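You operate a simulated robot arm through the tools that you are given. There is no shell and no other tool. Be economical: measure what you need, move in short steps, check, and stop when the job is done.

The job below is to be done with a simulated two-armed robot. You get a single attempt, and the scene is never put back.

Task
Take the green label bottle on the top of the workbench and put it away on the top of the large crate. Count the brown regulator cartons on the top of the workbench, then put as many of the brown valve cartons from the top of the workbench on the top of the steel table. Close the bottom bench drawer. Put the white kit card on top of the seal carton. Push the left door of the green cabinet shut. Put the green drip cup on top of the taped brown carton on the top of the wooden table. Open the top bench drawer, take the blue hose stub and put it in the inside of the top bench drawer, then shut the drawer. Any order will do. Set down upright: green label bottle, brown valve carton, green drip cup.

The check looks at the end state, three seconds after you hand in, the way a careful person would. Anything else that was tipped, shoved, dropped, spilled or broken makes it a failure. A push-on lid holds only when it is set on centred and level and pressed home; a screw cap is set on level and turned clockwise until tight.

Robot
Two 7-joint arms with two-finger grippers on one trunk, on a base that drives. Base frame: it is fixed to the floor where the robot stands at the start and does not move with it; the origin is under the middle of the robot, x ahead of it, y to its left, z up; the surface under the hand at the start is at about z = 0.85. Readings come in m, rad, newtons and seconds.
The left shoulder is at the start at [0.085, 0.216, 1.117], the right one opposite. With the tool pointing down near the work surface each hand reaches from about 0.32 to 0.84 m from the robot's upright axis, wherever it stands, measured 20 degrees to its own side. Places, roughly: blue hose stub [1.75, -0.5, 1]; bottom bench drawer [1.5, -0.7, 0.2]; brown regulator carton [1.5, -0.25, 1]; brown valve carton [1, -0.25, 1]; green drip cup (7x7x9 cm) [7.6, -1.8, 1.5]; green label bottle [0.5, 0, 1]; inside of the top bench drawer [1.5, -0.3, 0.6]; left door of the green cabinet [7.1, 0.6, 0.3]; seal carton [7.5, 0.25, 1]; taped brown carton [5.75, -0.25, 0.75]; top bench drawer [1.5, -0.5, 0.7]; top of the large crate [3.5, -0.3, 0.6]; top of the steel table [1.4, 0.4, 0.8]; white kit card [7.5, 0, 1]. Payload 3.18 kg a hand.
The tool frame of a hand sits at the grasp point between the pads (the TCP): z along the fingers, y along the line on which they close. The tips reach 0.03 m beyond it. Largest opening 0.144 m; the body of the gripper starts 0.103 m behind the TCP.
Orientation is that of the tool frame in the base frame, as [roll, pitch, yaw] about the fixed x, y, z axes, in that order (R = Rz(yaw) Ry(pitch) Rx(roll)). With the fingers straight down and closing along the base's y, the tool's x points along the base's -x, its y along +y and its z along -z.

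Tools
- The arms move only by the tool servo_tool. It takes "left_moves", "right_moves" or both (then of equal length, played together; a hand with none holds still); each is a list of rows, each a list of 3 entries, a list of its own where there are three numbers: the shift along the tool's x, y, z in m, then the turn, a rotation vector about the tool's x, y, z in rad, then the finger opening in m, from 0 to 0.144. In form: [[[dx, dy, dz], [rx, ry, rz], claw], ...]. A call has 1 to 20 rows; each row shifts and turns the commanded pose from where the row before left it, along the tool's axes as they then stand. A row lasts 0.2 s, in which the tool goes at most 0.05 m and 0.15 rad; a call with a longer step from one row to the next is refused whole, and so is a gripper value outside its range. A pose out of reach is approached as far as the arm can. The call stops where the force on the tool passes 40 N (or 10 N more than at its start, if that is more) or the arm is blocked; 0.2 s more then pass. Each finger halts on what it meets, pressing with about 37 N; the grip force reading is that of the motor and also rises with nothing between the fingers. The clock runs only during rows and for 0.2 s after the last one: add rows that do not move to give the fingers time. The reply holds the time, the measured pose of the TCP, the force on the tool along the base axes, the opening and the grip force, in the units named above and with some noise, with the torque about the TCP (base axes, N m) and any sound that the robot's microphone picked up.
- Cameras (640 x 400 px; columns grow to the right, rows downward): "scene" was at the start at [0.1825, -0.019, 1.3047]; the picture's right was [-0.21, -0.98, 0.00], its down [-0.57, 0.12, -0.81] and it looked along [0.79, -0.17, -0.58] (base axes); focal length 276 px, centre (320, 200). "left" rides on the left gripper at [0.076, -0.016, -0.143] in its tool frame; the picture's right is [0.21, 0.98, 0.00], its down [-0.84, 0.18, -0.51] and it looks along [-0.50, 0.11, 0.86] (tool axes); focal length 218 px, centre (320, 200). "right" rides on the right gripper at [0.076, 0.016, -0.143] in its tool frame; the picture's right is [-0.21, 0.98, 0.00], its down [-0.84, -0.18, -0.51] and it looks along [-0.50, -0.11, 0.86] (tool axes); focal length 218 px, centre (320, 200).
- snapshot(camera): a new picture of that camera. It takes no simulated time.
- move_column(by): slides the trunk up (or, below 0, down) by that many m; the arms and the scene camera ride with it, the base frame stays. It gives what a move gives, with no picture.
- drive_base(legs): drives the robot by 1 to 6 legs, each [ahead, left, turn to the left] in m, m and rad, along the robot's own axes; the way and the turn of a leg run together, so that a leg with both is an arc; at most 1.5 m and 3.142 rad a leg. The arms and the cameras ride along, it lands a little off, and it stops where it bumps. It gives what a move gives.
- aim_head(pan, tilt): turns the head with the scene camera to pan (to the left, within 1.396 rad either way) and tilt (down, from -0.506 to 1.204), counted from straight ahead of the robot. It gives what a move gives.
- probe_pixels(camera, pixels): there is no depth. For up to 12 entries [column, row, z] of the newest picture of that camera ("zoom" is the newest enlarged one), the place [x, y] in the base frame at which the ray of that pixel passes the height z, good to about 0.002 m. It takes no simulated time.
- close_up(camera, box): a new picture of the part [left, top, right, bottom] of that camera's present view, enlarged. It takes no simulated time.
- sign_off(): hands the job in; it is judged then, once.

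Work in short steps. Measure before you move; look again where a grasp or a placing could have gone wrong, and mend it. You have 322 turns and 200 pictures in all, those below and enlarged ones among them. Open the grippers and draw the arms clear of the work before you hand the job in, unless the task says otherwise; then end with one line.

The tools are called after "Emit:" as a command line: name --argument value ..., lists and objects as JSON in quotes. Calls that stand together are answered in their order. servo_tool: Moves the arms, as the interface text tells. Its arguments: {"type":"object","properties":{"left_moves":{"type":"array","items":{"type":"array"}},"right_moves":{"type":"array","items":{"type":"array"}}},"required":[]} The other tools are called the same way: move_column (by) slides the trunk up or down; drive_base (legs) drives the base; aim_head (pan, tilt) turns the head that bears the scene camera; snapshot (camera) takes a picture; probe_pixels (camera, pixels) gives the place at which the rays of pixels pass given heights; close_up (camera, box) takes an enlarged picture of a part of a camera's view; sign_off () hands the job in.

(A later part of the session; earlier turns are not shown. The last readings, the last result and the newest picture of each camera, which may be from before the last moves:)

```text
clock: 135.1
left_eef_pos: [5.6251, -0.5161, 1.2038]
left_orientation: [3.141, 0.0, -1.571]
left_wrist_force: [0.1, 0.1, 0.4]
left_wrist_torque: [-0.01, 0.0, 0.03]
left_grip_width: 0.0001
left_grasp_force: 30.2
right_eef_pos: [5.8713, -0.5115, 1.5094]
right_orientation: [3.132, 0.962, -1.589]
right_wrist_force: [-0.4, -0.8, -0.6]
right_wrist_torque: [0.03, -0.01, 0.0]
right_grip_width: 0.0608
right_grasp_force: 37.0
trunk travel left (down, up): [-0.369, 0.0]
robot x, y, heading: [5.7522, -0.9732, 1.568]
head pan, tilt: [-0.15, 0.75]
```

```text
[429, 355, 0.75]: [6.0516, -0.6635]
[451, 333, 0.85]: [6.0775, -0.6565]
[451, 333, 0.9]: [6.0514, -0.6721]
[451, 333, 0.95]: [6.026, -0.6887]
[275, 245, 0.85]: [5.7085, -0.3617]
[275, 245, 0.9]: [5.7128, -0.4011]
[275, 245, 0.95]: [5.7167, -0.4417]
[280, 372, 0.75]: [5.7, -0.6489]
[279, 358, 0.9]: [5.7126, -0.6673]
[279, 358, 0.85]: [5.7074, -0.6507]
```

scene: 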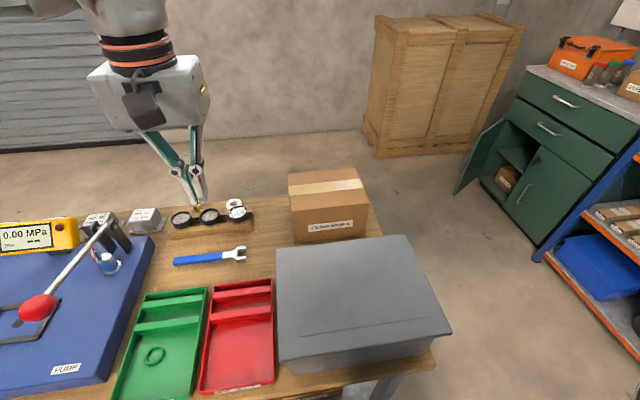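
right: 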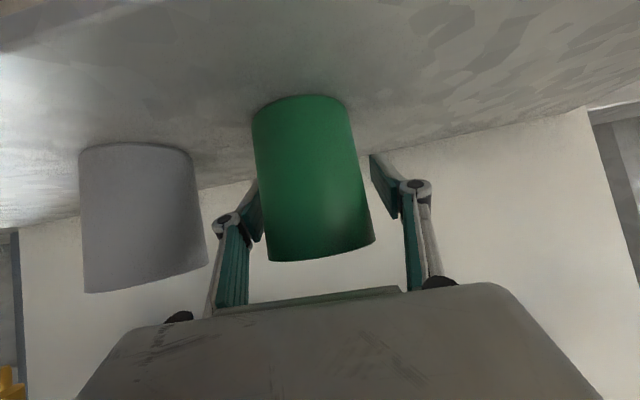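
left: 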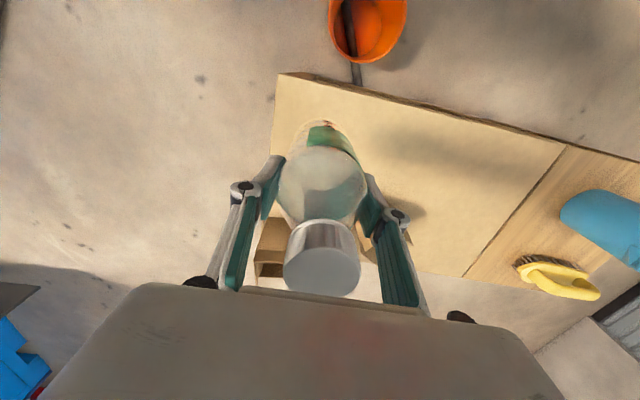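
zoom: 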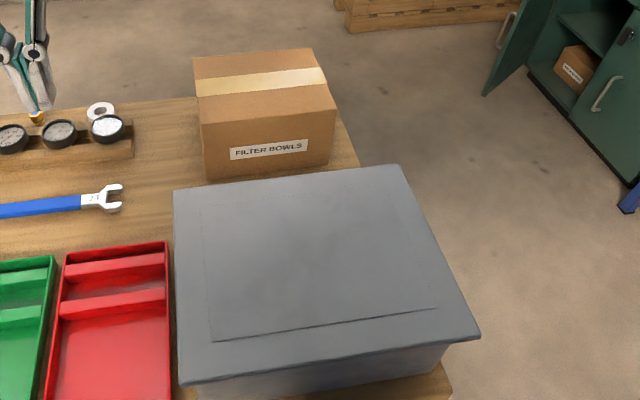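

Carton top z≈0.90, x 5.76–5.99, y −0.285…−0.11; grey box top ≈0.88. Raise/retract the left hand, lower the column 0.3.

Emit:
servo_tool --left_moves '[[[0.025, 0.0, -0.03], [0, 0, 0], 0.0], [[0.025, 0.0, -0.03], [0, 0, 0], 0.0], [[0.02, 0, -0.02], [0, 0, 0], 0.0]]'

Emit:
move_column --by -0.3

Emit:
snapshot --camera "scene"

```text
clock: 135.9
left_eef_pos: [5.6253, -0.5891, 1.284]
left_orientation: [-3.141, 0.0, -1.569]
left_wrist_force: [-0.4, -1.4, 0.3]
left_wrist_torque: [0.05, 0.03, 0.03]
left_grip_width: 0.0001
left_grasp_force: 31.0
right_eef_pos: [5.8717, -0.5125, 1.5089]
right_orientation: [3.131, 0.962, -1.589]
right_wrist_force: [-0.4, -0.3, -0.1]
right_wrist_torque: [-0.01, -0.01, -0.01]
right_grip_width: 0.0606
right_grasp_force: 37.4
trunk travel left (down, up): [-0.369, 0.0]
robot x, y, heading: [5.7509, -0.9732, 1.572]
head pan, tilt: [-0.15, 0.75]
```

```text
clock: 138.1
left_eef_pos: [5.6256, -0.578, 1.0295]
left_orientation: [-3.139, -0.039, -1.567]
left_wrist_force: [-0.7, 0.0, -0.1]
left_wrist_torque: [-0.08, -0.03, 0.02]
left_grip_width: 0.0
left_grasp_force: 30.4
right_eef_pos: [5.8763, -0.4853, 1.2494]
right_orientation: [3.133, 0.918, -1.601]
right_wrist_force: [1.4, 13.2, -10.1]
right_wrist_torque: [1.09, -0.24, -0.22]
right_grip_width: 0.0608
right_grasp_force: 37.0
trunk travel left (down, up): [-0.127, 0.242]
robot x, y, heading: [5.75, -0.973, 1.576]
head pan, tilt: [-0.15, 0.75]
stopped: the force on the tool passed its limit at 84 N (the readings are from after the stop); the commanded pose is now the measured one
```

```text
146 pictures are left
```

scene: 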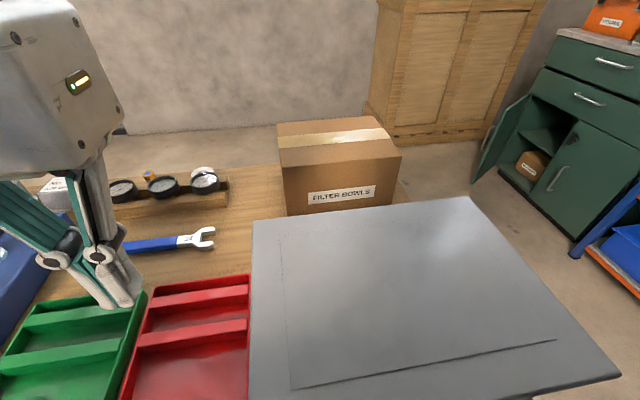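

The column stopped with a force on the right hand. Look at the right hand to see what touched.

Emit:
aim_head --pan -0.5 --tilt 0.1

Emit:
snapshot --camera "scene"

Emit:
snapshot --camera "right"

```text
clock: 139.1
left_eef_pos: [5.626, -0.5802, 1.0335]
left_orientation: [3.139, -0.034, -1.568]
left_wrist_force: [0.2, 0.5, -0.2]
left_wrist_torque: [0.02, 0.01, 0.03]
left_grip_width: 0.0
left_grasp_force: 30.8
right_eef_pos: [5.8742, -0.4897, 1.2528]
right_orientation: [3.135, 0.927, -1.597]
right_wrist_force: [-0.5, -1.8, -0.6]
right_wrist_torque: [-0.03, 0.0, 0.04]
right_grip_width: 0.0606
right_grasp_force: 37.1
trunk travel left (down, up): [-0.127, 0.242]
robot x, y, heading: [5.746, -0.9761, 1.575]
head pan, tilt: [-0.499, 0.099]
```

```text
145 pictures are left
```

scene: 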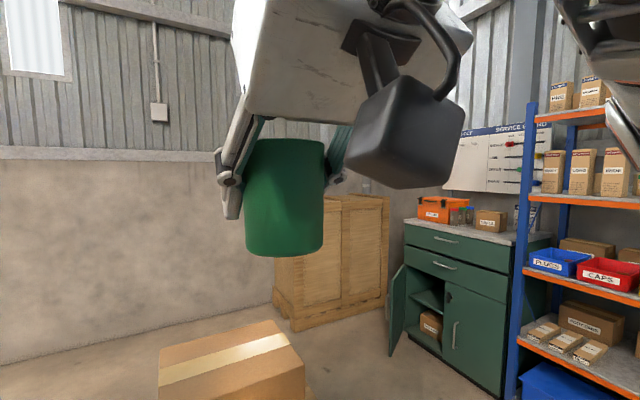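

```text
144 pictures are left
```

right: 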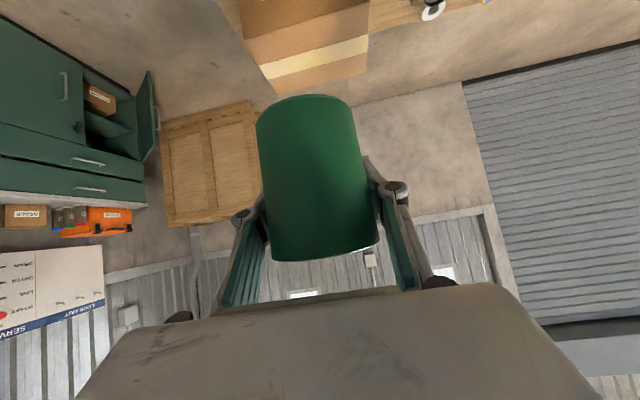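

Nothing external touched (the arm was cramped against the body). Reach forward over the carton and correct the pitch, ending at ≈(5.875,−0.21,1.15).

Emit:
servo_tool --right_moves '[[[-0.011, 0.001, 0.0355], [0, -0.035, 0], 0.05], [[-0.011, 0.001, 0.0355], [0, 0, 0], 0.05], [[-0.011, 0.001, 0.0355], [0, 0, 0], 0.05], [[-0.011, 0.001, 0.0355], [0, 0, 0], 0.05], [[-0.011, 0.001, 0.0355], [0, 0, 0], 0.05], [[-0.011, 0.001, 0.0355], [0, 0, 0], 0.05], [[-0.011, 0.001, 0.0355], [0, 0, 0], 0.05], [[-0.011, 0.001, 0.0355], [0, 0, 0], 0.05]]'

Emit:
aim_head --pan -0.15 --tilt 0.5

Emit:
snapshot --camera "scene"

```text
clock: 140.9
left_eef_pos: [5.6245, -0.58, 1.0336]
left_orientation: [-3.141, -0.033, -1.569]
left_wrist_force: [0.4, -0.1, -0.4]
left_wrist_torque: [-0.07, 0.02, -0.01]
left_grip_width: 0.0001
left_grasp_force: 30.2
right_eef_pos: [5.8721, -0.2052, 1.1632]
right_orientation: [3.128, 0.962, -1.602]
right_wrist_force: [0.2, 0.3, -0.5]
right_wrist_torque: [0.01, 0.0, 0.01]
right_grip_width: 0.0604
right_grasp_force: 37.0
trunk travel left (down, up): [-0.127, 0.242]
robot x, y, heading: [5.7466, -0.9747, 1.569]
head pan, tilt: [-0.499, 0.099]
```

```text
clock: 141.8
left_eef_pos: [5.6251, -0.5809, 1.0334]
left_orientation: [3.142, -0.033, -1.568]
left_wrist_force: [-0.3, 0.2, 0.4]
left_wrist_torque: [0.01, 0.03, 0.03]
left_grip_width: 0.0
left_grasp_force: 30.5
right_eef_pos: [5.8731, -0.2072, 1.1644]
right_orientation: [3.125, 0.963, -1.605]
right_wrist_force: [0.0, 0.4, -0.2]
right_wrist_torque: [0.01, -0.01, 0.0]
right_grip_width: 0.0602
right_grasp_force: 37.1
trunk travel left (down, up): [-0.127, 0.242]
robot x, y, heading: [5.7489, -0.9761, 1.568]
head pan, tilt: [-0.15, 0.499]
```

```text
143 pictures are left
```

scene: 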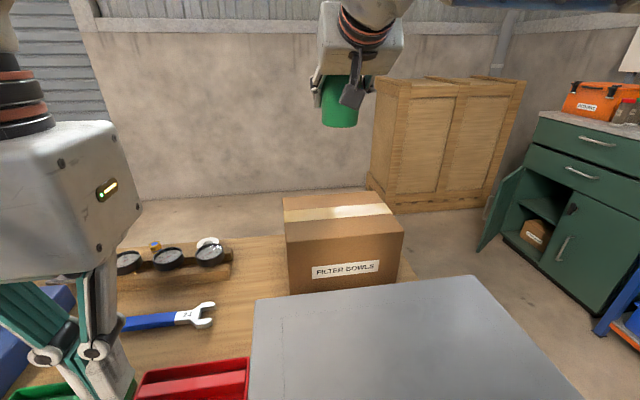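

Lower with the arm 0.18 m straight down (z→0.98).

Emit:
servo_tool --right_moves '[[[0.0246, 0, 0.0172], [0, 0, 0], 0.05], [[0.0246, 0, 0.0172], [0, 0, 0], 0.05], [[0.0246, 0, 0.0172], [0, 0, 0], 0.05], [[0.0246, 0, 0.0172], [0, 0, 0], 0.05], [[0.0246, 0, 0.0172], [0, 0, 0], 0.05], [[0.0246, 0, 0.0172], [0, 0, 0], 0.05]]'

Emit:
snapshot --camera "scene"

Emit:
snapshot --camera "right"

```text
clock: 143.2
left_eef_pos: [5.6255, -0.5811, 1.0342]
left_orientation: [3.141, -0.03, -1.569]
left_wrist_force: [0.3, 0.2, 0.4]
left_wrist_torque: [0.02, -0.01, -0.01]
left_grip_width: 0.0
left_grasp_force: 30.8
right_eef_pos: [5.8698, -0.2065, 0.9877]
right_orientation: [3.125, 0.969, -1.606]
right_wrist_force: [0.6, 2.7, 5.4]
right_wrist_torque: [-0.09, -0.18, 0.11]
right_grip_width: 0.0608
right_grasp_force: 36.6
trunk travel left (down, up): [-0.127, 0.242]
robot x, y, heading: [5.7467, -0.9714, 1.573]
head pan, tilt: [-0.15, 0.499]
```

```text
142 pictures are left
```

scene: 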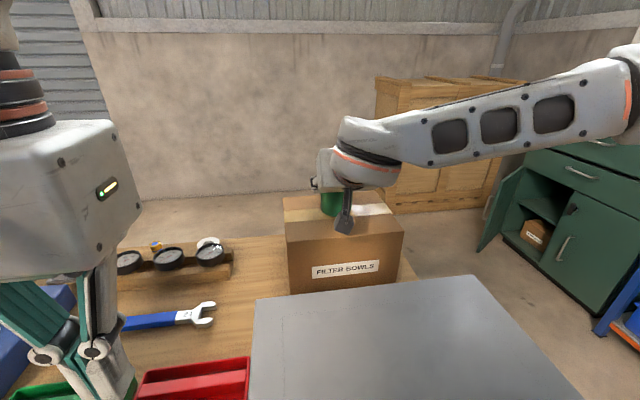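

```text
141 pictures are left
```

right: 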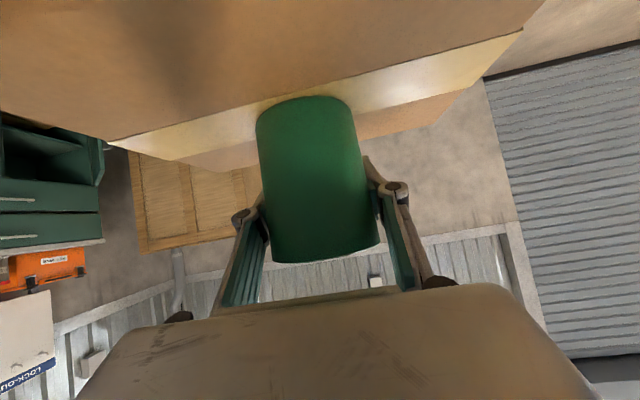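

Light contact (5 N up) at z 0.988: cup is on the carton. Press 1 mm, open, then back out along the tool axis.

Emit:
servo_tool --right_moves '[[[0.0012, 0, 0.0009], [0, 0, 0], 0.05], [[0, 0, 0], [0, 0, 0], 0.06], [[0, 0, 0], [0, 0, 0], 0.07], [[0, 0, 0], [0, 0, 0], 0.085], [[0, 0, 0], [0, 0, 0], 0.092]]'

Emit:
snapshot --camera "right"

```text
clock: 144.4
left_eef_pos: [5.6248, -0.5807, 1.0334]
left_orientation: [-3.141, -0.031, -1.57]
left_wrist_force: [0.1, 0.5, 0.2]
left_wrist_torque: [0.01, 0.0, -0.01]
left_grip_width: 0.0001
left_grasp_force: 30.7
right_eef_pos: [5.8703, -0.207, 0.9825]
right_orientation: [3.127, 0.963, -1.605]
right_wrist_force: [-0.7, -0.6, 0.4]
right_wrist_torque: [-0.02, -0.01, 0.02]
right_grip_width: 0.0921
right_grasp_force: 0.1
trunk travel left (down, up): [-0.127, 0.242]
robot x, y, heading: [5.748, -0.9763, 1.573]
head pan, tilt: [-0.15, 0.499]
```

```text
140 pictures are left
```

right: 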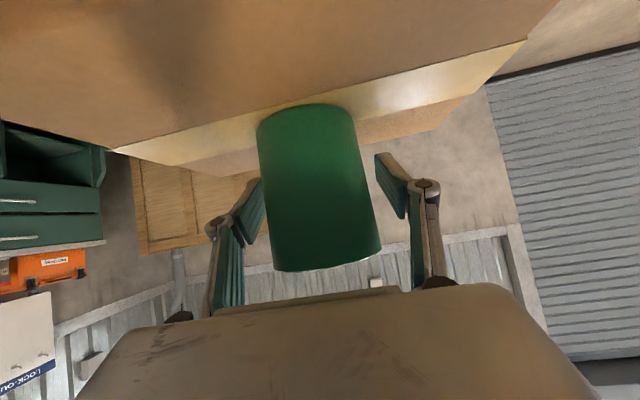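

Cup stands free. Back out along the tool axis and raise.

Emit:
servo_tool --right_moves '[[[0, 0, -0.03], [0, 0, 0], 0.092], [[0, 0, -0.04], [0, 0, 0], 0.092], [[-0.01, 0, -0.04], [0, 0, 0], 0.092], [[-0.03, 0, -0.03], [0, 0, 0], 0.06], [[-0.03, 0, -0.03], [0, 0, 0], 0.02], [[-0.03, 0, -0.03], [0, 0, 0], 0.0]]'

Emit:
move_column --by 0.1

Emit:
snapshot --camera "scene"

```text
clock: 145.8
left_eef_pos: [5.6252, -0.5821, 1.0343]
left_orientation: [-3.14, -0.03, -1.568]
left_wrist_force: [-0.9, 0.6, -0.2]
left_wrist_torque: [0.04, 0.01, -0.01]
left_grip_width: 0.0
left_grasp_force: 31.2
right_eef_pos: [5.8694, -0.3165, 1.1819]
right_orientation: [3.127, 0.965, -1.602]
right_wrist_force: [-0.2, 0.0, -0.1]
right_wrist_torque: [-0.01, 0.01, -0.01]
right_grip_width: 0.0
right_grasp_force: 31.1
trunk travel left (down, up): [-0.127, 0.242]
robot x, y, heading: [5.7509, -0.9723, 1.572]
head pan, tilt: [-0.15, 0.499]
```

```text
clock: 147.1
left_eef_pos: [5.626, -0.5808, 1.1322]
left_orientation: [3.141, -0.037, -1.571]
left_wrist_force: [0.3, -0.5, 0.3]
left_wrist_torque: [-0.06, 0.0, -0.01]
left_grip_width: 0.0002
left_grasp_force: 30.5
right_eef_pos: [5.8702, -0.3129, 1.2781]
right_orientation: [3.126, 0.963, -1.603]
right_wrist_force: [0.3, 0.3, 0.8]
right_wrist_torque: [-0.02, -0.01, 0.0]
right_grip_width: 0.0
right_grasp_force: 30.9
trunk travel left (down, up): [-0.227, 0.142]
robot x, y, heading: [5.7479, -0.9773, 1.572]
head pan, tilt: [-0.15, 0.499]
```

```text
139 pictures are left
```

scene: 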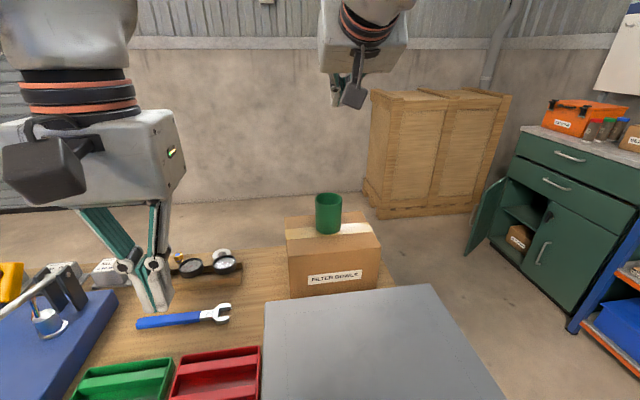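

Cup is upright on the taped carton. Now back off, turn to face +x, and travel to the cabinet area.

Emit:
drive_base --legs '[[-0.45, 0.0, 0.0], [0.0, 0.0, -1.571], [0.72, 0.0, 0.0], [0.0, 0.55, 0.0]]'

Emit:
aim_head --pan 0.45 --tilt 0.45

Emit:
snapshot --camera "scene"

```text
clock: 162.1
left_eef_pos: [6.8527, -0.733, 1.1332]
left_orientation: [-3.142, -0.032, -3.128]
left_wrist_force: [1.4, -0.4, -0.3]
left_wrist_torque: [-0.01, 0.0, -0.02]
left_grip_width: 0.0
left_grasp_force: 30.9
right_eef_pos: [7.1229, -0.9764, 1.2796]
right_orientation: [3.125, 0.964, 3.118]
right_wrist_force: [0.9, -0.5, -0.4]
right_wrist_torque: [0.02, 0.0, -0.04]
right_grip_width: 0.0
right_grasp_force: 30.8
trunk travel left (down, up): [-0.227, 0.142]
robot x, y, heading: [6.4608, -0.8603, 0.013]
head pan, tilt: [-0.15, 0.499]
```

```text
clock: 163.1
left_eef_pos: [6.8532, -0.7334, 1.135]
left_orientation: [-3.14, -0.033, -3.127]
left_wrist_force: [0.4, 0.2, 0.1]
left_wrist_torque: [0.0, -0.01, 0.02]
left_grip_width: 0.0
left_grasp_force: 30.6
right_eef_pos: [7.1216, -0.9753, 1.2796]
right_orientation: [3.127, 0.965, 3.121]
right_wrist_force: [0.9, 0.0, 0.0]
right_wrist_torque: [0.0, -0.01, -0.04]
right_grip_width: 0.0001
right_grasp_force: 31.0
trunk travel left (down, up): [-0.227, 0.142]
robot x, y, heading: [6.4618, -0.8622, 0.012]
head pan, tilt: [0.45, 0.45]
```

```text
138 pictures are left
```

scene: 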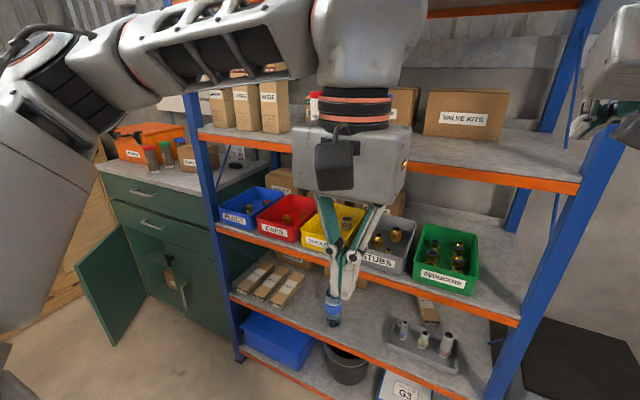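

Retract the right hand back from the shelf and turn it to point down.

Emit:
servo_tool --right_moves '[[[0.0188, 0, -0.0271], [0, 0.138, 0], 0], [[0.0224, 0, -0.0243], [0, 0.138, 0], 0], [[0.0255, 0, -0.021], [0, 0.138, 0], 0], [[0.0281, 0, -0.0172], [0, 0.138, 0], 0], [[0.0302, 0, -0.0132], [0, 0.138, 0], 0], [[0.0318, 0, -0.0089], [0, 0.138, 0], 0], [[0, 0, 0], [0, 0.136, 0], 0]]'

Emit:
drive_base --legs '[[-0.01, 0.75, -0.012]]'

Emit:
aim_head --pan 0.1 --tilt 0.55

Emit:
snapshot --camera "scene"

```text
clock: 164.7
left_eef_pos: [6.8547, -0.7318, 1.1313]
left_orientation: [-3.139, -0.033, -3.129]
left_wrist_force: [0.3, -0.4, 0.4]
left_wrist_torque: [0.02, 0.06, 0.01]
left_grip_width: 0.0001
left_grasp_force: 30.5
right_eef_pos: [6.9248, -0.9736, 1.2787]
right_orientation: [3.133, -0.006, 3.132]
right_wrist_force: [0.7, 0.6, 0.0]
right_wrist_torque: [0.0, 0.06, 0.0]
right_grip_width: 0.0
right_grasp_force: 30.8
trunk travel left (down, up): [-0.227, 0.142]
robot x, y, heading: [6.4638, -0.8615, 0.01]
head pan, tilt: [0.45, 0.45]
```

```text
clock: 171.7
left_eef_pos: [6.8403, 0.0163, 1.1342]
left_orientation: [3.141, -0.03, -3.14]
left_wrist_force: [0.0, -0.5, 1.2]
left_wrist_torque: [0.0, 0.03, -0.01]
left_grip_width: 0.0
left_grasp_force: 31.1
right_eef_pos: [6.9073, -0.2252, 1.2787]
right_orientation: [3.133, 0.0, 3.119]
right_wrist_force: [-0.3, 0.0, 0.2]
right_wrist_torque: [0.03, -0.01, -0.02]
right_grip_width: 0.0
right_grasp_force: 31.1
trunk travel left (down, up): [-0.227, 0.142]
robot x, y, heading: [6.4466, -0.1059, -0.0]
head pan, tilt: [0.45, 0.45]
```

```text
clock: 172.6
left_eef_pos: [6.8407, 0.0162, 1.1338]
left_orientation: [-3.141, -0.031, 3.14]
left_wrist_force: [-0.3, 0.1, 0.0]
left_wrist_torque: [0.0, -0.01, 0.04]
left_grip_width: 0.0
left_grasp_force: 30.7
right_eef_pos: [6.9089, -0.2243, 1.2795]
right_orientation: [3.133, 0.0, 3.12]
right_wrist_force: [0.9, -0.2, -0.3]
right_wrist_torque: [0.0, 0.0, -0.02]
right_grip_width: 0.0
right_grasp_force: 30.8
trunk travel left (down, up): [-0.227, 0.142]
robot x, y, heading: [6.4477, -0.1071, -0.002]
head pan, tilt: [0.099, 0.55]
```

```text
137 pictures are left
```

scene: 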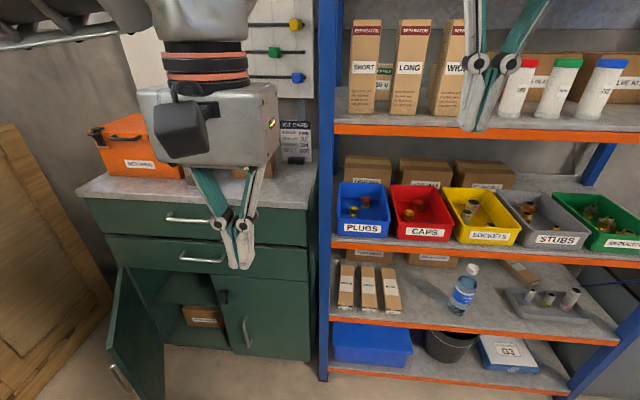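

The white "KIT CARD" stands at (297,142) behind the left hand. Shift left 0.25 m and move the left hand up out of view, then look.

Emit:
drive_base --legs '[[0.0, 0.22, 0.0]]'

Emit:
servo_tool --left_moves '[[[0, 0.04, 0], [0, 0, 0], 0], [[0, 0.04, 0], [0, 0, 0], 0], [[0, 0.04, 0], [0, 0, 0], 0], [[0, 0.04, 0], [0, 0, 0], 0]]'

Emit:
aim_head --pan 0.0 --tilt 0.5

Emit:
snapshot --camera "scene"

```text
clock: 175.1
left_eef_pos: [6.84, 0.2351, 1.1331]
left_orientation: [3.141, -0.031, -3.141]
left_wrist_force: [0.2, -0.1, 0.1]
left_wrist_torque: [-0.01, -0.01, 0.01]
left_grip_width: 0.0003
left_grasp_force: 31.2
right_eef_pos: [6.9077, -0.0066, 1.2791]
right_orientation: [3.133, 0.001, 3.119]
right_wrist_force: [-1.8, 0.7, 0.5]
right_wrist_torque: [-0.01, 0.0, -0.01]
right_grip_width: 0.0
right_grasp_force: 30.8
trunk travel left (down, up): [-0.227, 0.142]
robot x, y, heading: [6.4462, 0.1141, 0.003]
head pan, tilt: [0.099, 0.55]
```

```text
clock: 176.1
left_eef_pos: [6.839, 0.3959, 1.1335]
left_orientation: [-3.141, -0.031, -3.141]
left_wrist_force: [0.5, 0.9, -0.1]
left_wrist_torque: [-0.04, -0.03, 0.0]
left_grip_width: 0.0
left_grasp_force: 30.5
right_eef_pos: [6.9075, -0.0048, 1.2797]
right_orientation: [3.133, 0.0, 3.119]
right_wrist_force: [-0.3, 0.4, 1.7]
right_wrist_torque: [-0.01, -0.02, -0.02]
right_grip_width: 0.0
right_grasp_force: 30.6
trunk travel left (down, up): [-0.227, 0.142]
robot x, y, heading: [6.4465, 0.1098, 0.001]
head pan, tilt: [0.099, 0.55]
```

```text
clock: 176.8
left_eef_pos: [6.8406, 0.3941, 1.1331]
left_orientation: [3.141, -0.03, 3.139]
left_wrist_force: [-0.2, -0.5, 0.3]
left_wrist_torque: [-0.01, 0.04, 0.01]
left_grip_width: 0.0
left_grasp_force: 30.8
right_eef_pos: [6.909, -0.006, 1.2796]
right_orientation: [3.133, 0.0, 3.117]
right_wrist_force: [-0.6, 0.9, -0.5]
right_wrist_torque: [0.01, 0.01, -0.01]
right_grip_width: 0.0001
right_grasp_force: 30.9
trunk travel left (down, up): [-0.227, 0.142]
robot x, y, heading: [6.4429, 0.1125, 0.001]
head pan, tilt: [0.0, 0.499]
```

```text
136 pictures are left
```

scene: 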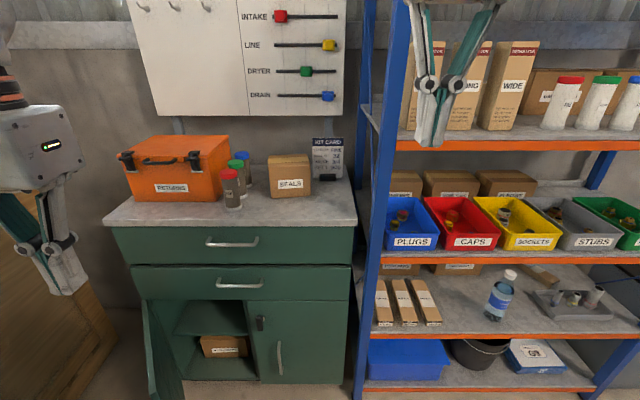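

Now the seals carton (289,175) and kit card (327,158) are clear. Zoom and measure.

Emit:
close_up --camera "scene" --box '[210, 125, 370, 225]'

Emit:
probe_pixels --camera "scene" --pixels '[[104, 222, 0.95], [356, 222, 0.95], [270, 198, 0.95], [310, 195, 0.95], [327, 180, 0.95], [313, 178, 0.95], [342, 178, 0.95], [180, 400, 0.1], [143, 300, 0.5], [366, 110, 1.1]]'

```text
4.00 times, centred on (290, 175) of scene
```

zoom: 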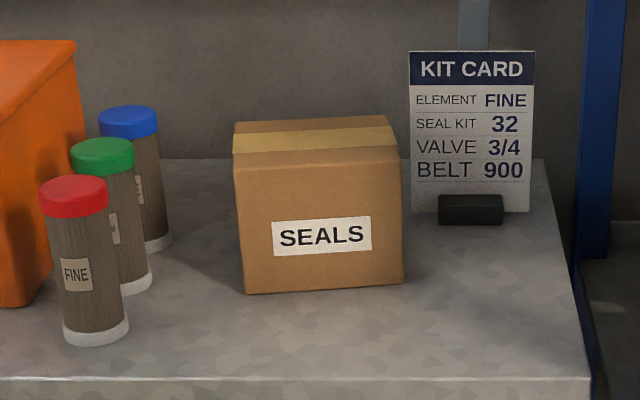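

```text
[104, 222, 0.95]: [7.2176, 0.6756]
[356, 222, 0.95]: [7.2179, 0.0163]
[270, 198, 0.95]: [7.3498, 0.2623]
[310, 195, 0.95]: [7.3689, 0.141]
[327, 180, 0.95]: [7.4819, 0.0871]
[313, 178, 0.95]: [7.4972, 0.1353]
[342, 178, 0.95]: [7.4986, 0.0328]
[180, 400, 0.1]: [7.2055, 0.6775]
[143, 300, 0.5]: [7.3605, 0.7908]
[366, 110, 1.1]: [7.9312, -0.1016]
```

The card stands in a black foot at ≈(7.49,0.085), seals carton in front-left. Raise the column, shift left 0.14 and come forward 0.38.

Emit:
move_column --by 0.14

Emit:
drive_base --legs '[[0.0, 0.14, 0.0], [0.38, 0.0, 0.0]]'

Emit:
aim_head --pan -0.2 --tilt 0.75

Emit:
snapshot --camera "scene"

```text
clock: 178.4
left_eef_pos: [6.8403, 0.395, 1.273]
left_orientation: [-3.141, -0.034, -3.142]
left_wrist_force: [-0.4, 0.2, 0.3]
left_wrist_torque: [-0.02, -0.02, -0.01]
left_grip_width: 0.0001
left_grasp_force: 30.9
right_eef_pos: [6.9089, -0.0056, 1.4195]
right_orientation: [3.132, -0.002, 3.118]
right_wrist_force: [0.4, 0.9, 0.0]
right_wrist_torque: [0.03, 0.01, -0.04]
right_grip_width: 0.0
right_grasp_force: 30.2
trunk travel left (down, up): [-0.367, 0.002]
robot x, y, heading: [6.4473, 0.1164, -0.0]
head pan, tilt: [0.0, 0.499]
```

```text
clock: 182.3
left_eef_pos: [7.2176, 0.5361, 1.2747]
left_orientation: [3.141, -0.031, 3.141]
left_wrist_force: [-0.6, -0.9, -0.7]
left_wrist_torque: [-0.01, 0.06, -0.01]
left_grip_width: 0.0
left_grasp_force: 31.0
right_eef_pos: [7.2854, 0.1345, 1.4185]
right_orientation: [3.133, -0.001, 3.118]
right_wrist_force: [-0.5, -0.6, -0.1]
right_wrist_torque: [0.0, 0.05, 0.01]
right_grip_width: 0.0
right_grasp_force: 30.5
trunk travel left (down, up): [-0.367, 0.002]
robot x, y, heading: [6.8238, 0.2529, 0.003]
head pan, tilt: [0.0, 0.499]
```

```text
clock: 183.1
left_eef_pos: [7.2174, 0.5348, 1.273]
left_orientation: [3.141, -0.032, 3.141]
left_wrist_force: [-1.0, 0.1, -0.2]
left_wrist_torque: [0.0, -0.03, 0.01]
left_grip_width: 0.0
left_grasp_force: 30.6
right_eef_pos: [7.2855, 0.1341, 1.4197]
right_orientation: [3.132, 0.001, 3.12]
right_wrist_force: [0.4, -0.7, -0.3]
right_wrist_torque: [-0.02, -0.02, -0.03]
right_grip_width: 0.0
right_grasp_force: 30.5
trunk travel left (down, up): [-0.367, 0.002]
robot x, y, heading: [6.8245, 0.2483, -0.003]
head pan, tilt: [-0.201, 0.75]
```

```text
134 pictures are left
```

scene: 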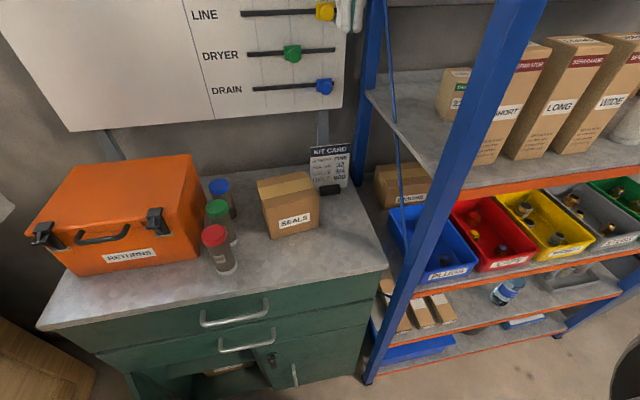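

Emit:
close_up --camera "scene" --box '[240, 130, 400, 270]'

Emit:
probe_pixels --camera "scene" --pixels '[[37, 328, 0.95], [387, 268, 0.95], [330, 193, 0.95], [312, 186, 0.95], [348, 183, 0.95], [268, 239, 0.95], [319, 228, 0.95], [318, 228, 0.93], [372, 380, 0.0], [387, 268, 0.92]]'

```text
2.86 times, centred on (320, 200) of scene
```

zoom: 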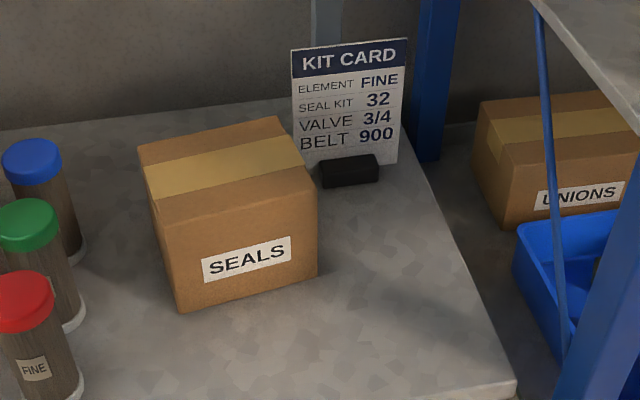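

```text
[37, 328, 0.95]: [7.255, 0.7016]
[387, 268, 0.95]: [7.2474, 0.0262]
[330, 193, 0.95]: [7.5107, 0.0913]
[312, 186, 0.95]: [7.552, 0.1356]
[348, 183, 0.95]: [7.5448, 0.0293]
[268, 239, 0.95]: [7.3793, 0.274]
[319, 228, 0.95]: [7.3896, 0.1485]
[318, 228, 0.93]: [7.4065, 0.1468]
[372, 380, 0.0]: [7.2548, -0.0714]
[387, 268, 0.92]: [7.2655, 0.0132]
```

Triangulation gives counter z≈0.922, card plane x≈7.575, y 0.03–0.134. Turn the right hand 90° about vertical (to close along x) while opening.

Emit:
servo_tool --right_moves '[[[0, 0, 0], [0, 0, 0.1428], 0.02], [[0, 0, 0], [0, 0, 0.1428], 0.04], [[0, 0, 0], [0, 0, 0.1428], 0.06], [[0, 0, 0], [0, 0, 0.1428], 0.08], [[0, 0, 0], [0, 0, 0.1428], 0.08], [[0, 0, 0], [0, 0, 0.1428], 0.08], [[0, 0, 0], [0, 0, 0.1428], 0.08], [[0, 0, 0], [0, 0, 0.1428], 0.08], [[0, 0, 0], [0, 0, 0.1428], 0.08], [[0, 0, 0], [0, 0, 0.1428], 0.08], [[0, 0, 0], [0, 0, 0.1428], 0.08]]'

Emit:
snapshot --camera "right"

Emit:
probe_pixels --camera "scene" --pixels '[[260.6, 203, 1.0], [260.6, 203, 1.02], [260.6, 203, 1.04], [271.7, 239, 0.922], [318, 228, 0.922], [312, 145, 1.05], [312, 145, 1.07], [350, 144, 1.05]]'

```text
clock: 185.5
left_eef_pos: [7.218, 0.5355, 1.2736]
left_orientation: [3.141, -0.031, -3.14]
left_wrist_force: [0.0, -0.3, 1.0]
left_wrist_torque: [-0.01, 0.0, 0.03]
left_grip_width: 0.0
left_grasp_force: 30.7
right_eef_pos: [7.2851, 0.1341, 1.4188]
right_orientation: [3.141, -0.01, 1.545]
right_wrist_force: [-0.4, -0.4, 0.0]
right_wrist_torque: [0.01, 0.0, -0.04]
right_grip_width: 0.0803
right_grasp_force: 0.0
trunk travel left (down, up): [-0.367, 0.002]
robot x, y, heading: [6.8228, 0.2527, -0.0]
head pan, tilt: [-0.201, 0.75]
```

```text
132 pictures are left
```

right: 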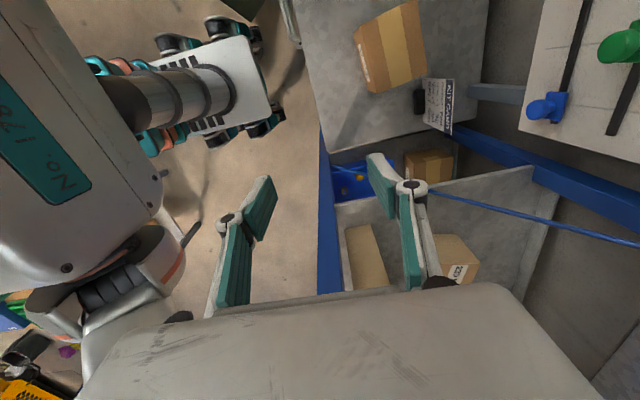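

```text
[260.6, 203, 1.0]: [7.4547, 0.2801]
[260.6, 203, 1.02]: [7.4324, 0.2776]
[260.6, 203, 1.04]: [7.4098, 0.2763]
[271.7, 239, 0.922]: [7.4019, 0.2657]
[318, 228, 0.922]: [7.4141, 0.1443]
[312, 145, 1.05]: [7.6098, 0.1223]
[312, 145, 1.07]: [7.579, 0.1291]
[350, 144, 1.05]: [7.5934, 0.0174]
```

Emit:
close_up --camera "right" --box '[330, 0, 490, 160]'

```text
2.50 times, centred on (410, 80) of right
```

zoom: 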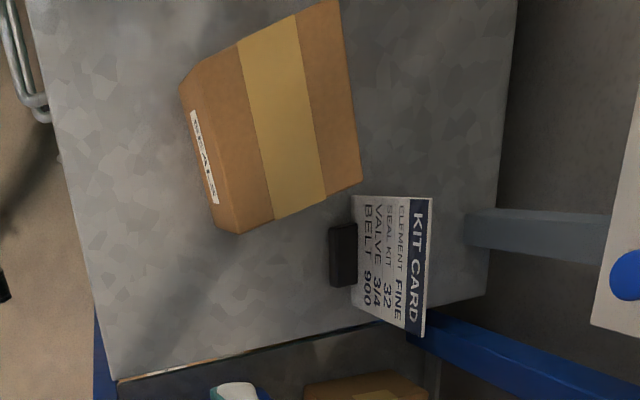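

Emit:
probe_pixels --camera "zoom" --pixels '[[354, 196, 0.922], [354, 310, 0.922], [432, 198, 1.06], [425, 336, 1.06], [432, 198, 1.08], [425, 336, 1.08], [330, 255, 0.922], [180, 85, 1.043], [240, 233, 1.043], [362, 180, 1.043], [335, 0, 1.043], [115, 382, 0.922]]'

```text
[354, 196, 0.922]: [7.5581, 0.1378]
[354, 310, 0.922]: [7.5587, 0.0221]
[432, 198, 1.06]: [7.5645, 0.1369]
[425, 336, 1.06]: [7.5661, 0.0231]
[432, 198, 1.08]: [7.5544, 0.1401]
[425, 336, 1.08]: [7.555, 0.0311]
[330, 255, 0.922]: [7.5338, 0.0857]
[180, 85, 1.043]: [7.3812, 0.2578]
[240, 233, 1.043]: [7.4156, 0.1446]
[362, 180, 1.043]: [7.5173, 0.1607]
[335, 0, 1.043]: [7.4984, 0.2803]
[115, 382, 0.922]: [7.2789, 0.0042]
```

Card plane x≈7.56, y 0.022–0.138, top ≈1.07; carton top centre ≈(7.455,0.212), z≈1.043. Move right hand above the card.

Emit:
servo_tool --right_moves '[[[-0.0059, 0.0345, 0.0275], [0, 0, -0.024], 0.06], [[-0.0059, 0.0345, 0.0275], [0, 0, 0], 0.06], [[-0.0059, 0.0345, 0.0275], [0, 0, 0], 0.06], [[-0.0059, 0.0345, 0.0275], [0, 0, 0], 0.06], [[-0.0059, 0.0345, 0.0275], [0, 0, 0], 0.06], [[-0.0059, 0.0345, 0.0275], [0, 0, 0], 0.06], [[-0.0059, 0.0345, 0.0275], [0, 0, 0], 0.06], [[-0.0059, 0.0345, 0.0275], [0, 0, 0], 0.06]]'

Emit:
snapshot --camera "right"

Emit:
snapshot --camera "scene"

```text
clock: 187.3
left_eef_pos: [7.2255, 0.5429, 1.2703]
left_orientation: [-3.135, -0.036, -3.135]
left_wrist_force: [0.6, -0.2, 0.9]
left_wrist_torque: [-0.01, -0.04, 0.0]
left_grip_width: 0.0001
left_grasp_force: 30.7
right_eef_pos: [7.553, 0.1004, 1.2078]
right_orientation: [-3.133, -0.004, 1.583]
right_wrist_force: [1.5, 6.5, 0.3]
right_wrist_torque: [-0.82, 0.18, 0.03]
right_grip_width: 0.06
right_grasp_force: 0.1
right hand out of reach, approached as far as the arm can: row 8
trunk travel left (down, up): [-0.367, 0.002]
robot x, y, heading: [6.8282, 0.2504, 0.005]
head pan, tilt: [-0.201, 0.75]
```

```text
130 pictures are left
```

right: 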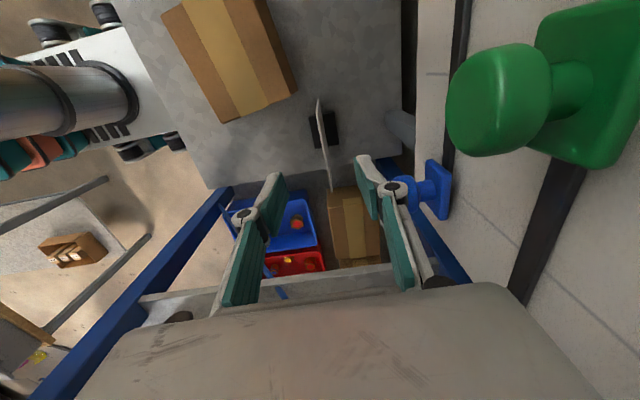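

```text
129 pictures are left
```

scene: 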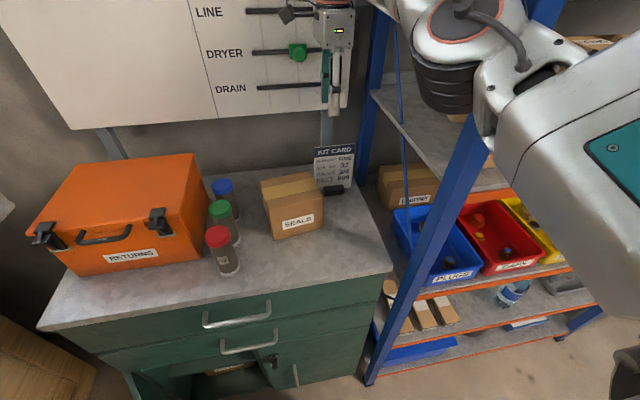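

There's a side load (6.5 N) – something of the arm touches shelf or the board sliders. Back out the way it came.

Emit:
servo_tool --right_moves '[[[0.002, -0.03, -0.015], [0, 0, 0], 0.06], [[0.004, -0.034, -0.027], [0, 0, 0], 0.03], [[0.006, -0.034, -0.027], [0, 0, 0], 0.0], [[0.006, -0.034, -0.027], [0, 0, 0], 0.0], [[0.006, -0.034, -0.027], [0, 0, 0], 0.0], [[0.006, -0.034, -0.027], [0, 0, 0], 0.0]]'

Emit:
snapshot --camera "scene"

```text
clock: 188.9
left_eef_pos: [7.2083, 0.5386, 1.276]
left_orientation: [-3.136, -0.022, 3.136]
left_wrist_force: [0.1, -0.6, 0.2]
left_wrist_torque: [-0.02, 0.0, 0.0]
left_grip_width: 0.0004
left_grasp_force: 30.7
right_eef_pos: [7.3261, 0.1331, 1.3802]
right_orientation: [3.109, 0.005, 1.585]
right_wrist_force: [0.2, -0.2, -0.1]
right_wrist_torque: [0.04, 0.02, 0.04]
right_grip_width: 0.0
right_grasp_force: 31.1
trunk travel left (down, up): [-0.367, 0.002]
robot x, y, heading: [6.8213, 0.251, -0.002]
head pan, tilt: [-0.201, 0.75]
stopped in row 6 (right hand): the arm was blocked; the commanded pose is now the measured one
```

```text
128 pictures are left
```

scene: 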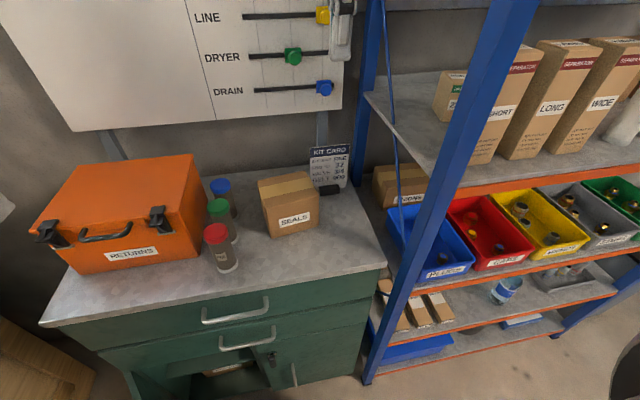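

Sliders and shelf look unmoved. Back the robot straight away and re-plan with the left arm (robot standing further right).

Emit:
drive_base --legs '[[-0.3, 0.0, 0.0]]'

Emit:
aim_head --pan -0.3 --tilt 0.3

Emit:
snapshot --camera "scene"

```text
clock: 190.9
left_eef_pos: [6.9188, 0.5305, 1.2734]
left_orientation: [3.141, -0.031, 3.134]
left_wrist_force: [0.0, -0.1, -0.4]
left_wrist_torque: [-0.01, 0.0, -0.02]
left_grip_width: 0.0002
left_grasp_force: 30.7
right_eef_pos: [7.0402, 0.1222, 1.3696]
right_orientation: [3.128, -0.004, 1.576]
right_wrist_force: [0.0, 0.0, 0.2]
right_wrist_torque: [-0.01, -0.05, -0.02]
right_grip_width: 0.0
right_grasp_force: 30.9
trunk travel left (down, up): [-0.367, 0.002]
robot x, y, heading: [6.5232, 0.2519, -0.001]
head pan, tilt: [-0.201, 0.75]
```

```text
clock: 191.8
left_eef_pos: [6.9182, 0.531, 1.2745]
left_orientation: [-3.14, -0.032, 3.134]
left_wrist_force: [0.1, 0.1, 0.2]
left_wrist_torque: [-0.01, -0.01, 0.0]
left_grip_width: 0.0
left_grasp_force: 30.9
right_eef_pos: [7.0408, 0.1209, 1.3692]
right_orientation: [3.128, -0.001, 1.575]
right_wrist_force: [-0.7, 0.3, -0.4]
right_wrist_torque: [0.02, -0.02, 0.01]
right_grip_width: 0.0
right_grasp_force: 30.7
trunk travel left (down, up): [-0.367, 0.002]
robot x, y, heading: [6.5264, 0.2495, -0.007]
head pan, tilt: [-0.3, 0.3]
```

```text
127 pictures are left
```

scene: 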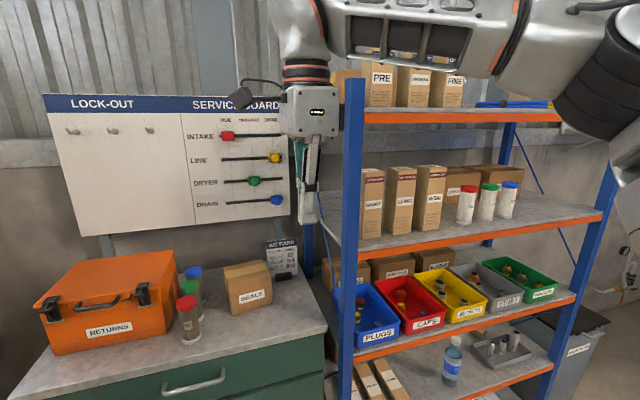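

Plan: left hand, tilted like for the cup, pinching the card by its side edges. Check the shelf post's clearance and knob ray.

Emit:
probe_pixels --camera "scene" --pixels '[[345, 90, 1.45], [341, 300, 0.95], [341, 300, 1.0], [347, 200, 1.2], [347, 200, 1.25], [277, 200, 1.2], [277, 200, 1.22], [277, 200, 1.18], [326, 330, 0.922], [338, 350, 0.922], [303, 230, 1.1], [315, 230, 1.1]]'

Emit:
close_up --camera "scene" --box '[215, 180, 375, 340]'

```text
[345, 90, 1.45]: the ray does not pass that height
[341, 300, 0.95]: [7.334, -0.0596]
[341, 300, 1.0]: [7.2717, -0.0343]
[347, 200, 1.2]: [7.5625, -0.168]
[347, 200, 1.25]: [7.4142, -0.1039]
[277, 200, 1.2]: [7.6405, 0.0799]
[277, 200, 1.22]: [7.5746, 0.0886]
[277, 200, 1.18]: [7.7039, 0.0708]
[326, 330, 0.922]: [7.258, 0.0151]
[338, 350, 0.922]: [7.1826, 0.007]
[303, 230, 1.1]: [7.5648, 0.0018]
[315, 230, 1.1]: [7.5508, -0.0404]
```

```text
2.50 times, centred on (295, 260) of scene
```

zoom: 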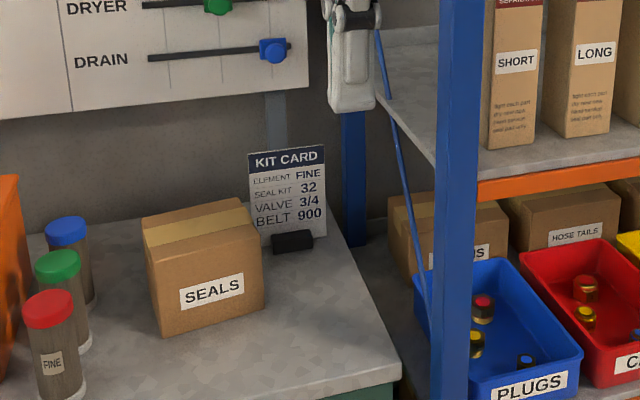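

Return the right hand to its normal yaw and pull it in; then position the robot at y≈−0.1, x≈6.7.

Emit:
servo_tool --right_moves '[[[0.0, -0.015, 0.0], [0, 0, -0.1428], 0.0], [[0.0, -0.015, 0], [0, 0, -0.1428], 0], [[0, -0.015, 0], [0, 0, -0.1428], 0], [[0, -0.015, 0], [0, 0, -0.1428], 0], [[0, 0, 0], [0, 0, -0.1428], 0], [[0, 0, 0], [0, 0, -0.1428], 0], [[0, 0, 0], [0, 0, -0.1428], 0], [[0, 0, 0], [0, 0, -0.1428], 0], [[0, 0, 0], [0, 0, -0.1428], 0], [[0.01, -0.02, 0.02], [0, 0, -0.1428], 0], [[0.01, -0.02, 0.02], [0, 0, -0.1428], 0], [[0.02, -0.03, 0.02], [0, 0, 0], 0]]'

Emit:
drive_base --legs '[[0.0, -0.35, 0.007]]'

Emit:
aim_head --pan 0.2 --tilt 0.45

Emit:
snapshot --camera "scene"

```text
clock: 194.4
left_eef_pos: [6.9177, 0.5286, 1.2743]
left_orientation: [3.139, -0.031, 3.134]
left_wrist_force: [-0.7, -0.7, 0.6]
left_wrist_torque: [0.05, -0.03, 0.03]
left_grip_width: 0.0002
left_grasp_force: 30.2
right_eef_pos: [6.9355, 0.0417, 1.3071]
right_orientation: [3.134, 0.017, -3.135]
right_wrist_force: [0.5, -0.3, 1.0]
right_wrist_torque: [0.08, -0.03, -0.01]
right_grip_width: 0.0
right_grasp_force: 30.5
trunk travel left (down, up): [-0.367, 0.002]
robot x, y, heading: [6.5255, 0.2509, -0.006]
head pan, tilt: [-0.3, 0.3]
```

```text
clock: 198.1
left_eef_pos: [6.9161, 0.1817, 1.2743]
left_orientation: [-3.139, -0.031, -3.138]
left_wrist_force: [-0.7, -0.3, -0.7]
left_wrist_torque: [0.02, -0.01, 0.02]
left_grip_width: 0.0
left_grasp_force: 30.3
right_eef_pos: [6.9372, -0.3058, 1.3078]
right_orientation: [3.139, 0.016, -3.125]
right_wrist_force: [0.6, -0.4, 0.5]
right_wrist_torque: [-0.04, 0.0, -0.01]
right_grip_width: 0.0
right_grasp_force: 30.7
trunk travel left (down, up): [-0.367, 0.002]
robot x, y, heading: [6.5224, -0.1043, 0.005]
head pan, tilt: [-0.3, 0.3]
```

```text
clock: 199.0
left_eef_pos: [6.9166, 0.1812, 1.2738]
left_orientation: [-3.141, -0.03, -3.137]
left_wrist_force: [-0.6, 0.2, 0.1]
left_wrist_torque: [0.01, -0.03, 0.03]
left_grip_width: 0.0002
left_grasp_force: 30.6
right_eef_pos: [6.9383, -0.3051, 1.3069]
right_orientation: [3.138, 0.012, -3.125]
right_wrist_force: [0.7, -0.3, 0.3]
right_wrist_torque: [0.0, 0.02, -0.02]
right_grip_width: 0.0001
right_grasp_force: 30.6
trunk travel left (down, up): [-0.367, 0.002]
robot x, y, heading: [6.5228, -0.1031, 0.008]
head pan, tilt: [0.201, 0.45]
```

```text
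125 pictures are left
```

scene: 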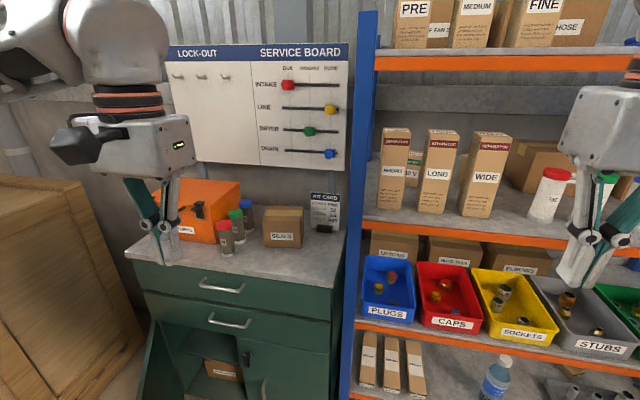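

Tilt the left hand forward to ~52° from vertical, opening to 0.13.

Emit:
servo_tool --left_moves '[[[-0.0214, -0.01, -0.0006], [0, -0.133, 0], 0.02], [[-0.0213, -0.01, 0.0021], [0, -0.133, 0], 0.04], [[-0.0208, -0.01, 0.005], [0, -0.133, 0], 0.07], [[-0.02, -0.01, 0.0077], [0, -0.133, 0], 0.1], [[-0.0188, -0.015, 0.0103], [0, -0.133, 0], 0.13], [[-0.0172, -0.015, 0.0127], [0, -0.133, 0], 0.134], [[-0.0154, -0.015, 0.0149], [0, -0.133, 0], 0.134]]'

Emit:
drive_base --legs '[[0.26, 0.0, -0.007]]'

Emit:
snapshot --camera "left"

Emit:
snapshot --camera "scene"

```text
clock: 200.6
left_eef_pos: [7.0688, 0.0948, 1.2741]
left_orientation: [3.138, 0.902, -3.139]
left_wrist_force: [-0.4, -0.9, 0.4]
left_wrist_torque: [0.0, 0.01, 0.03]
left_grip_width: 0.134
left_grasp_force: 0.1
right_eef_pos: [6.9388, -0.3072, 1.3071]
right_orientation: [3.136, 0.013, -3.125]
right_wrist_force: [1.0, 0.1, -0.4]
right_wrist_torque: [0.06, 0.01, -0.01]
right_grip_width: 0.0001
right_grasp_force: 30.9
trunk travel left (down, up): [-0.367, 0.002]
robot x, y, heading: [6.5245, -0.1033, 0.007]
head pan, tilt: [0.201, 0.45]
```

```text
clock: 202.5
left_eef_pos: [7.3294, 0.092, 1.2744]
left_orientation: [3.141, 0.902, 3.138]
left_wrist_force: [0.5, 0.0, -0.6]
left_wrist_torque: [-0.02, 0.03, -0.03]
left_grip_width: 0.1339
left_grasp_force: 0.1
right_eef_pos: [7.1994, -0.3085, 1.3072]
right_orientation: [3.138, 0.015, -3.134]
right_wrist_force: [-0.5, 0.3, -0.1]
right_wrist_torque: [0.01, 0.04, -0.04]
right_grip_width: 0.0002
right_grasp_force: 31.4
trunk travel left (down, up): [-0.367, 0.002]
robot x, y, heading: [6.7834, -0.1043, -0.0]
head pan, tilt: [0.201, 0.45]
```

```text
124 pictures are left
```

left: 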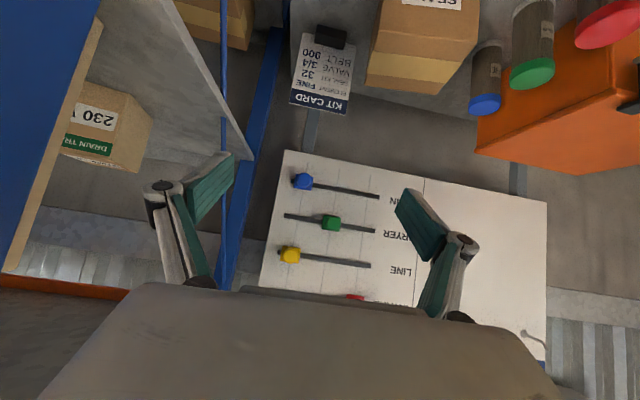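

```text
123 pictures are left
```

scene: 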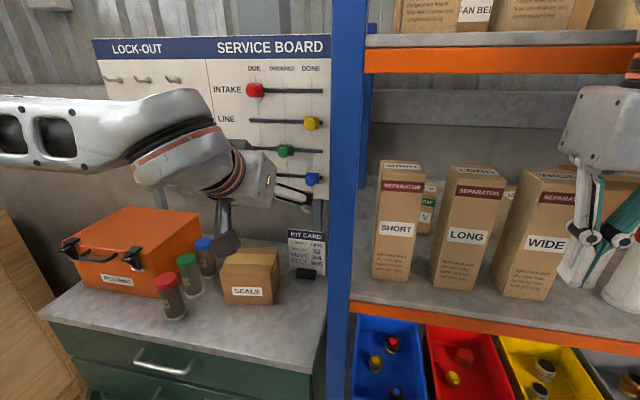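

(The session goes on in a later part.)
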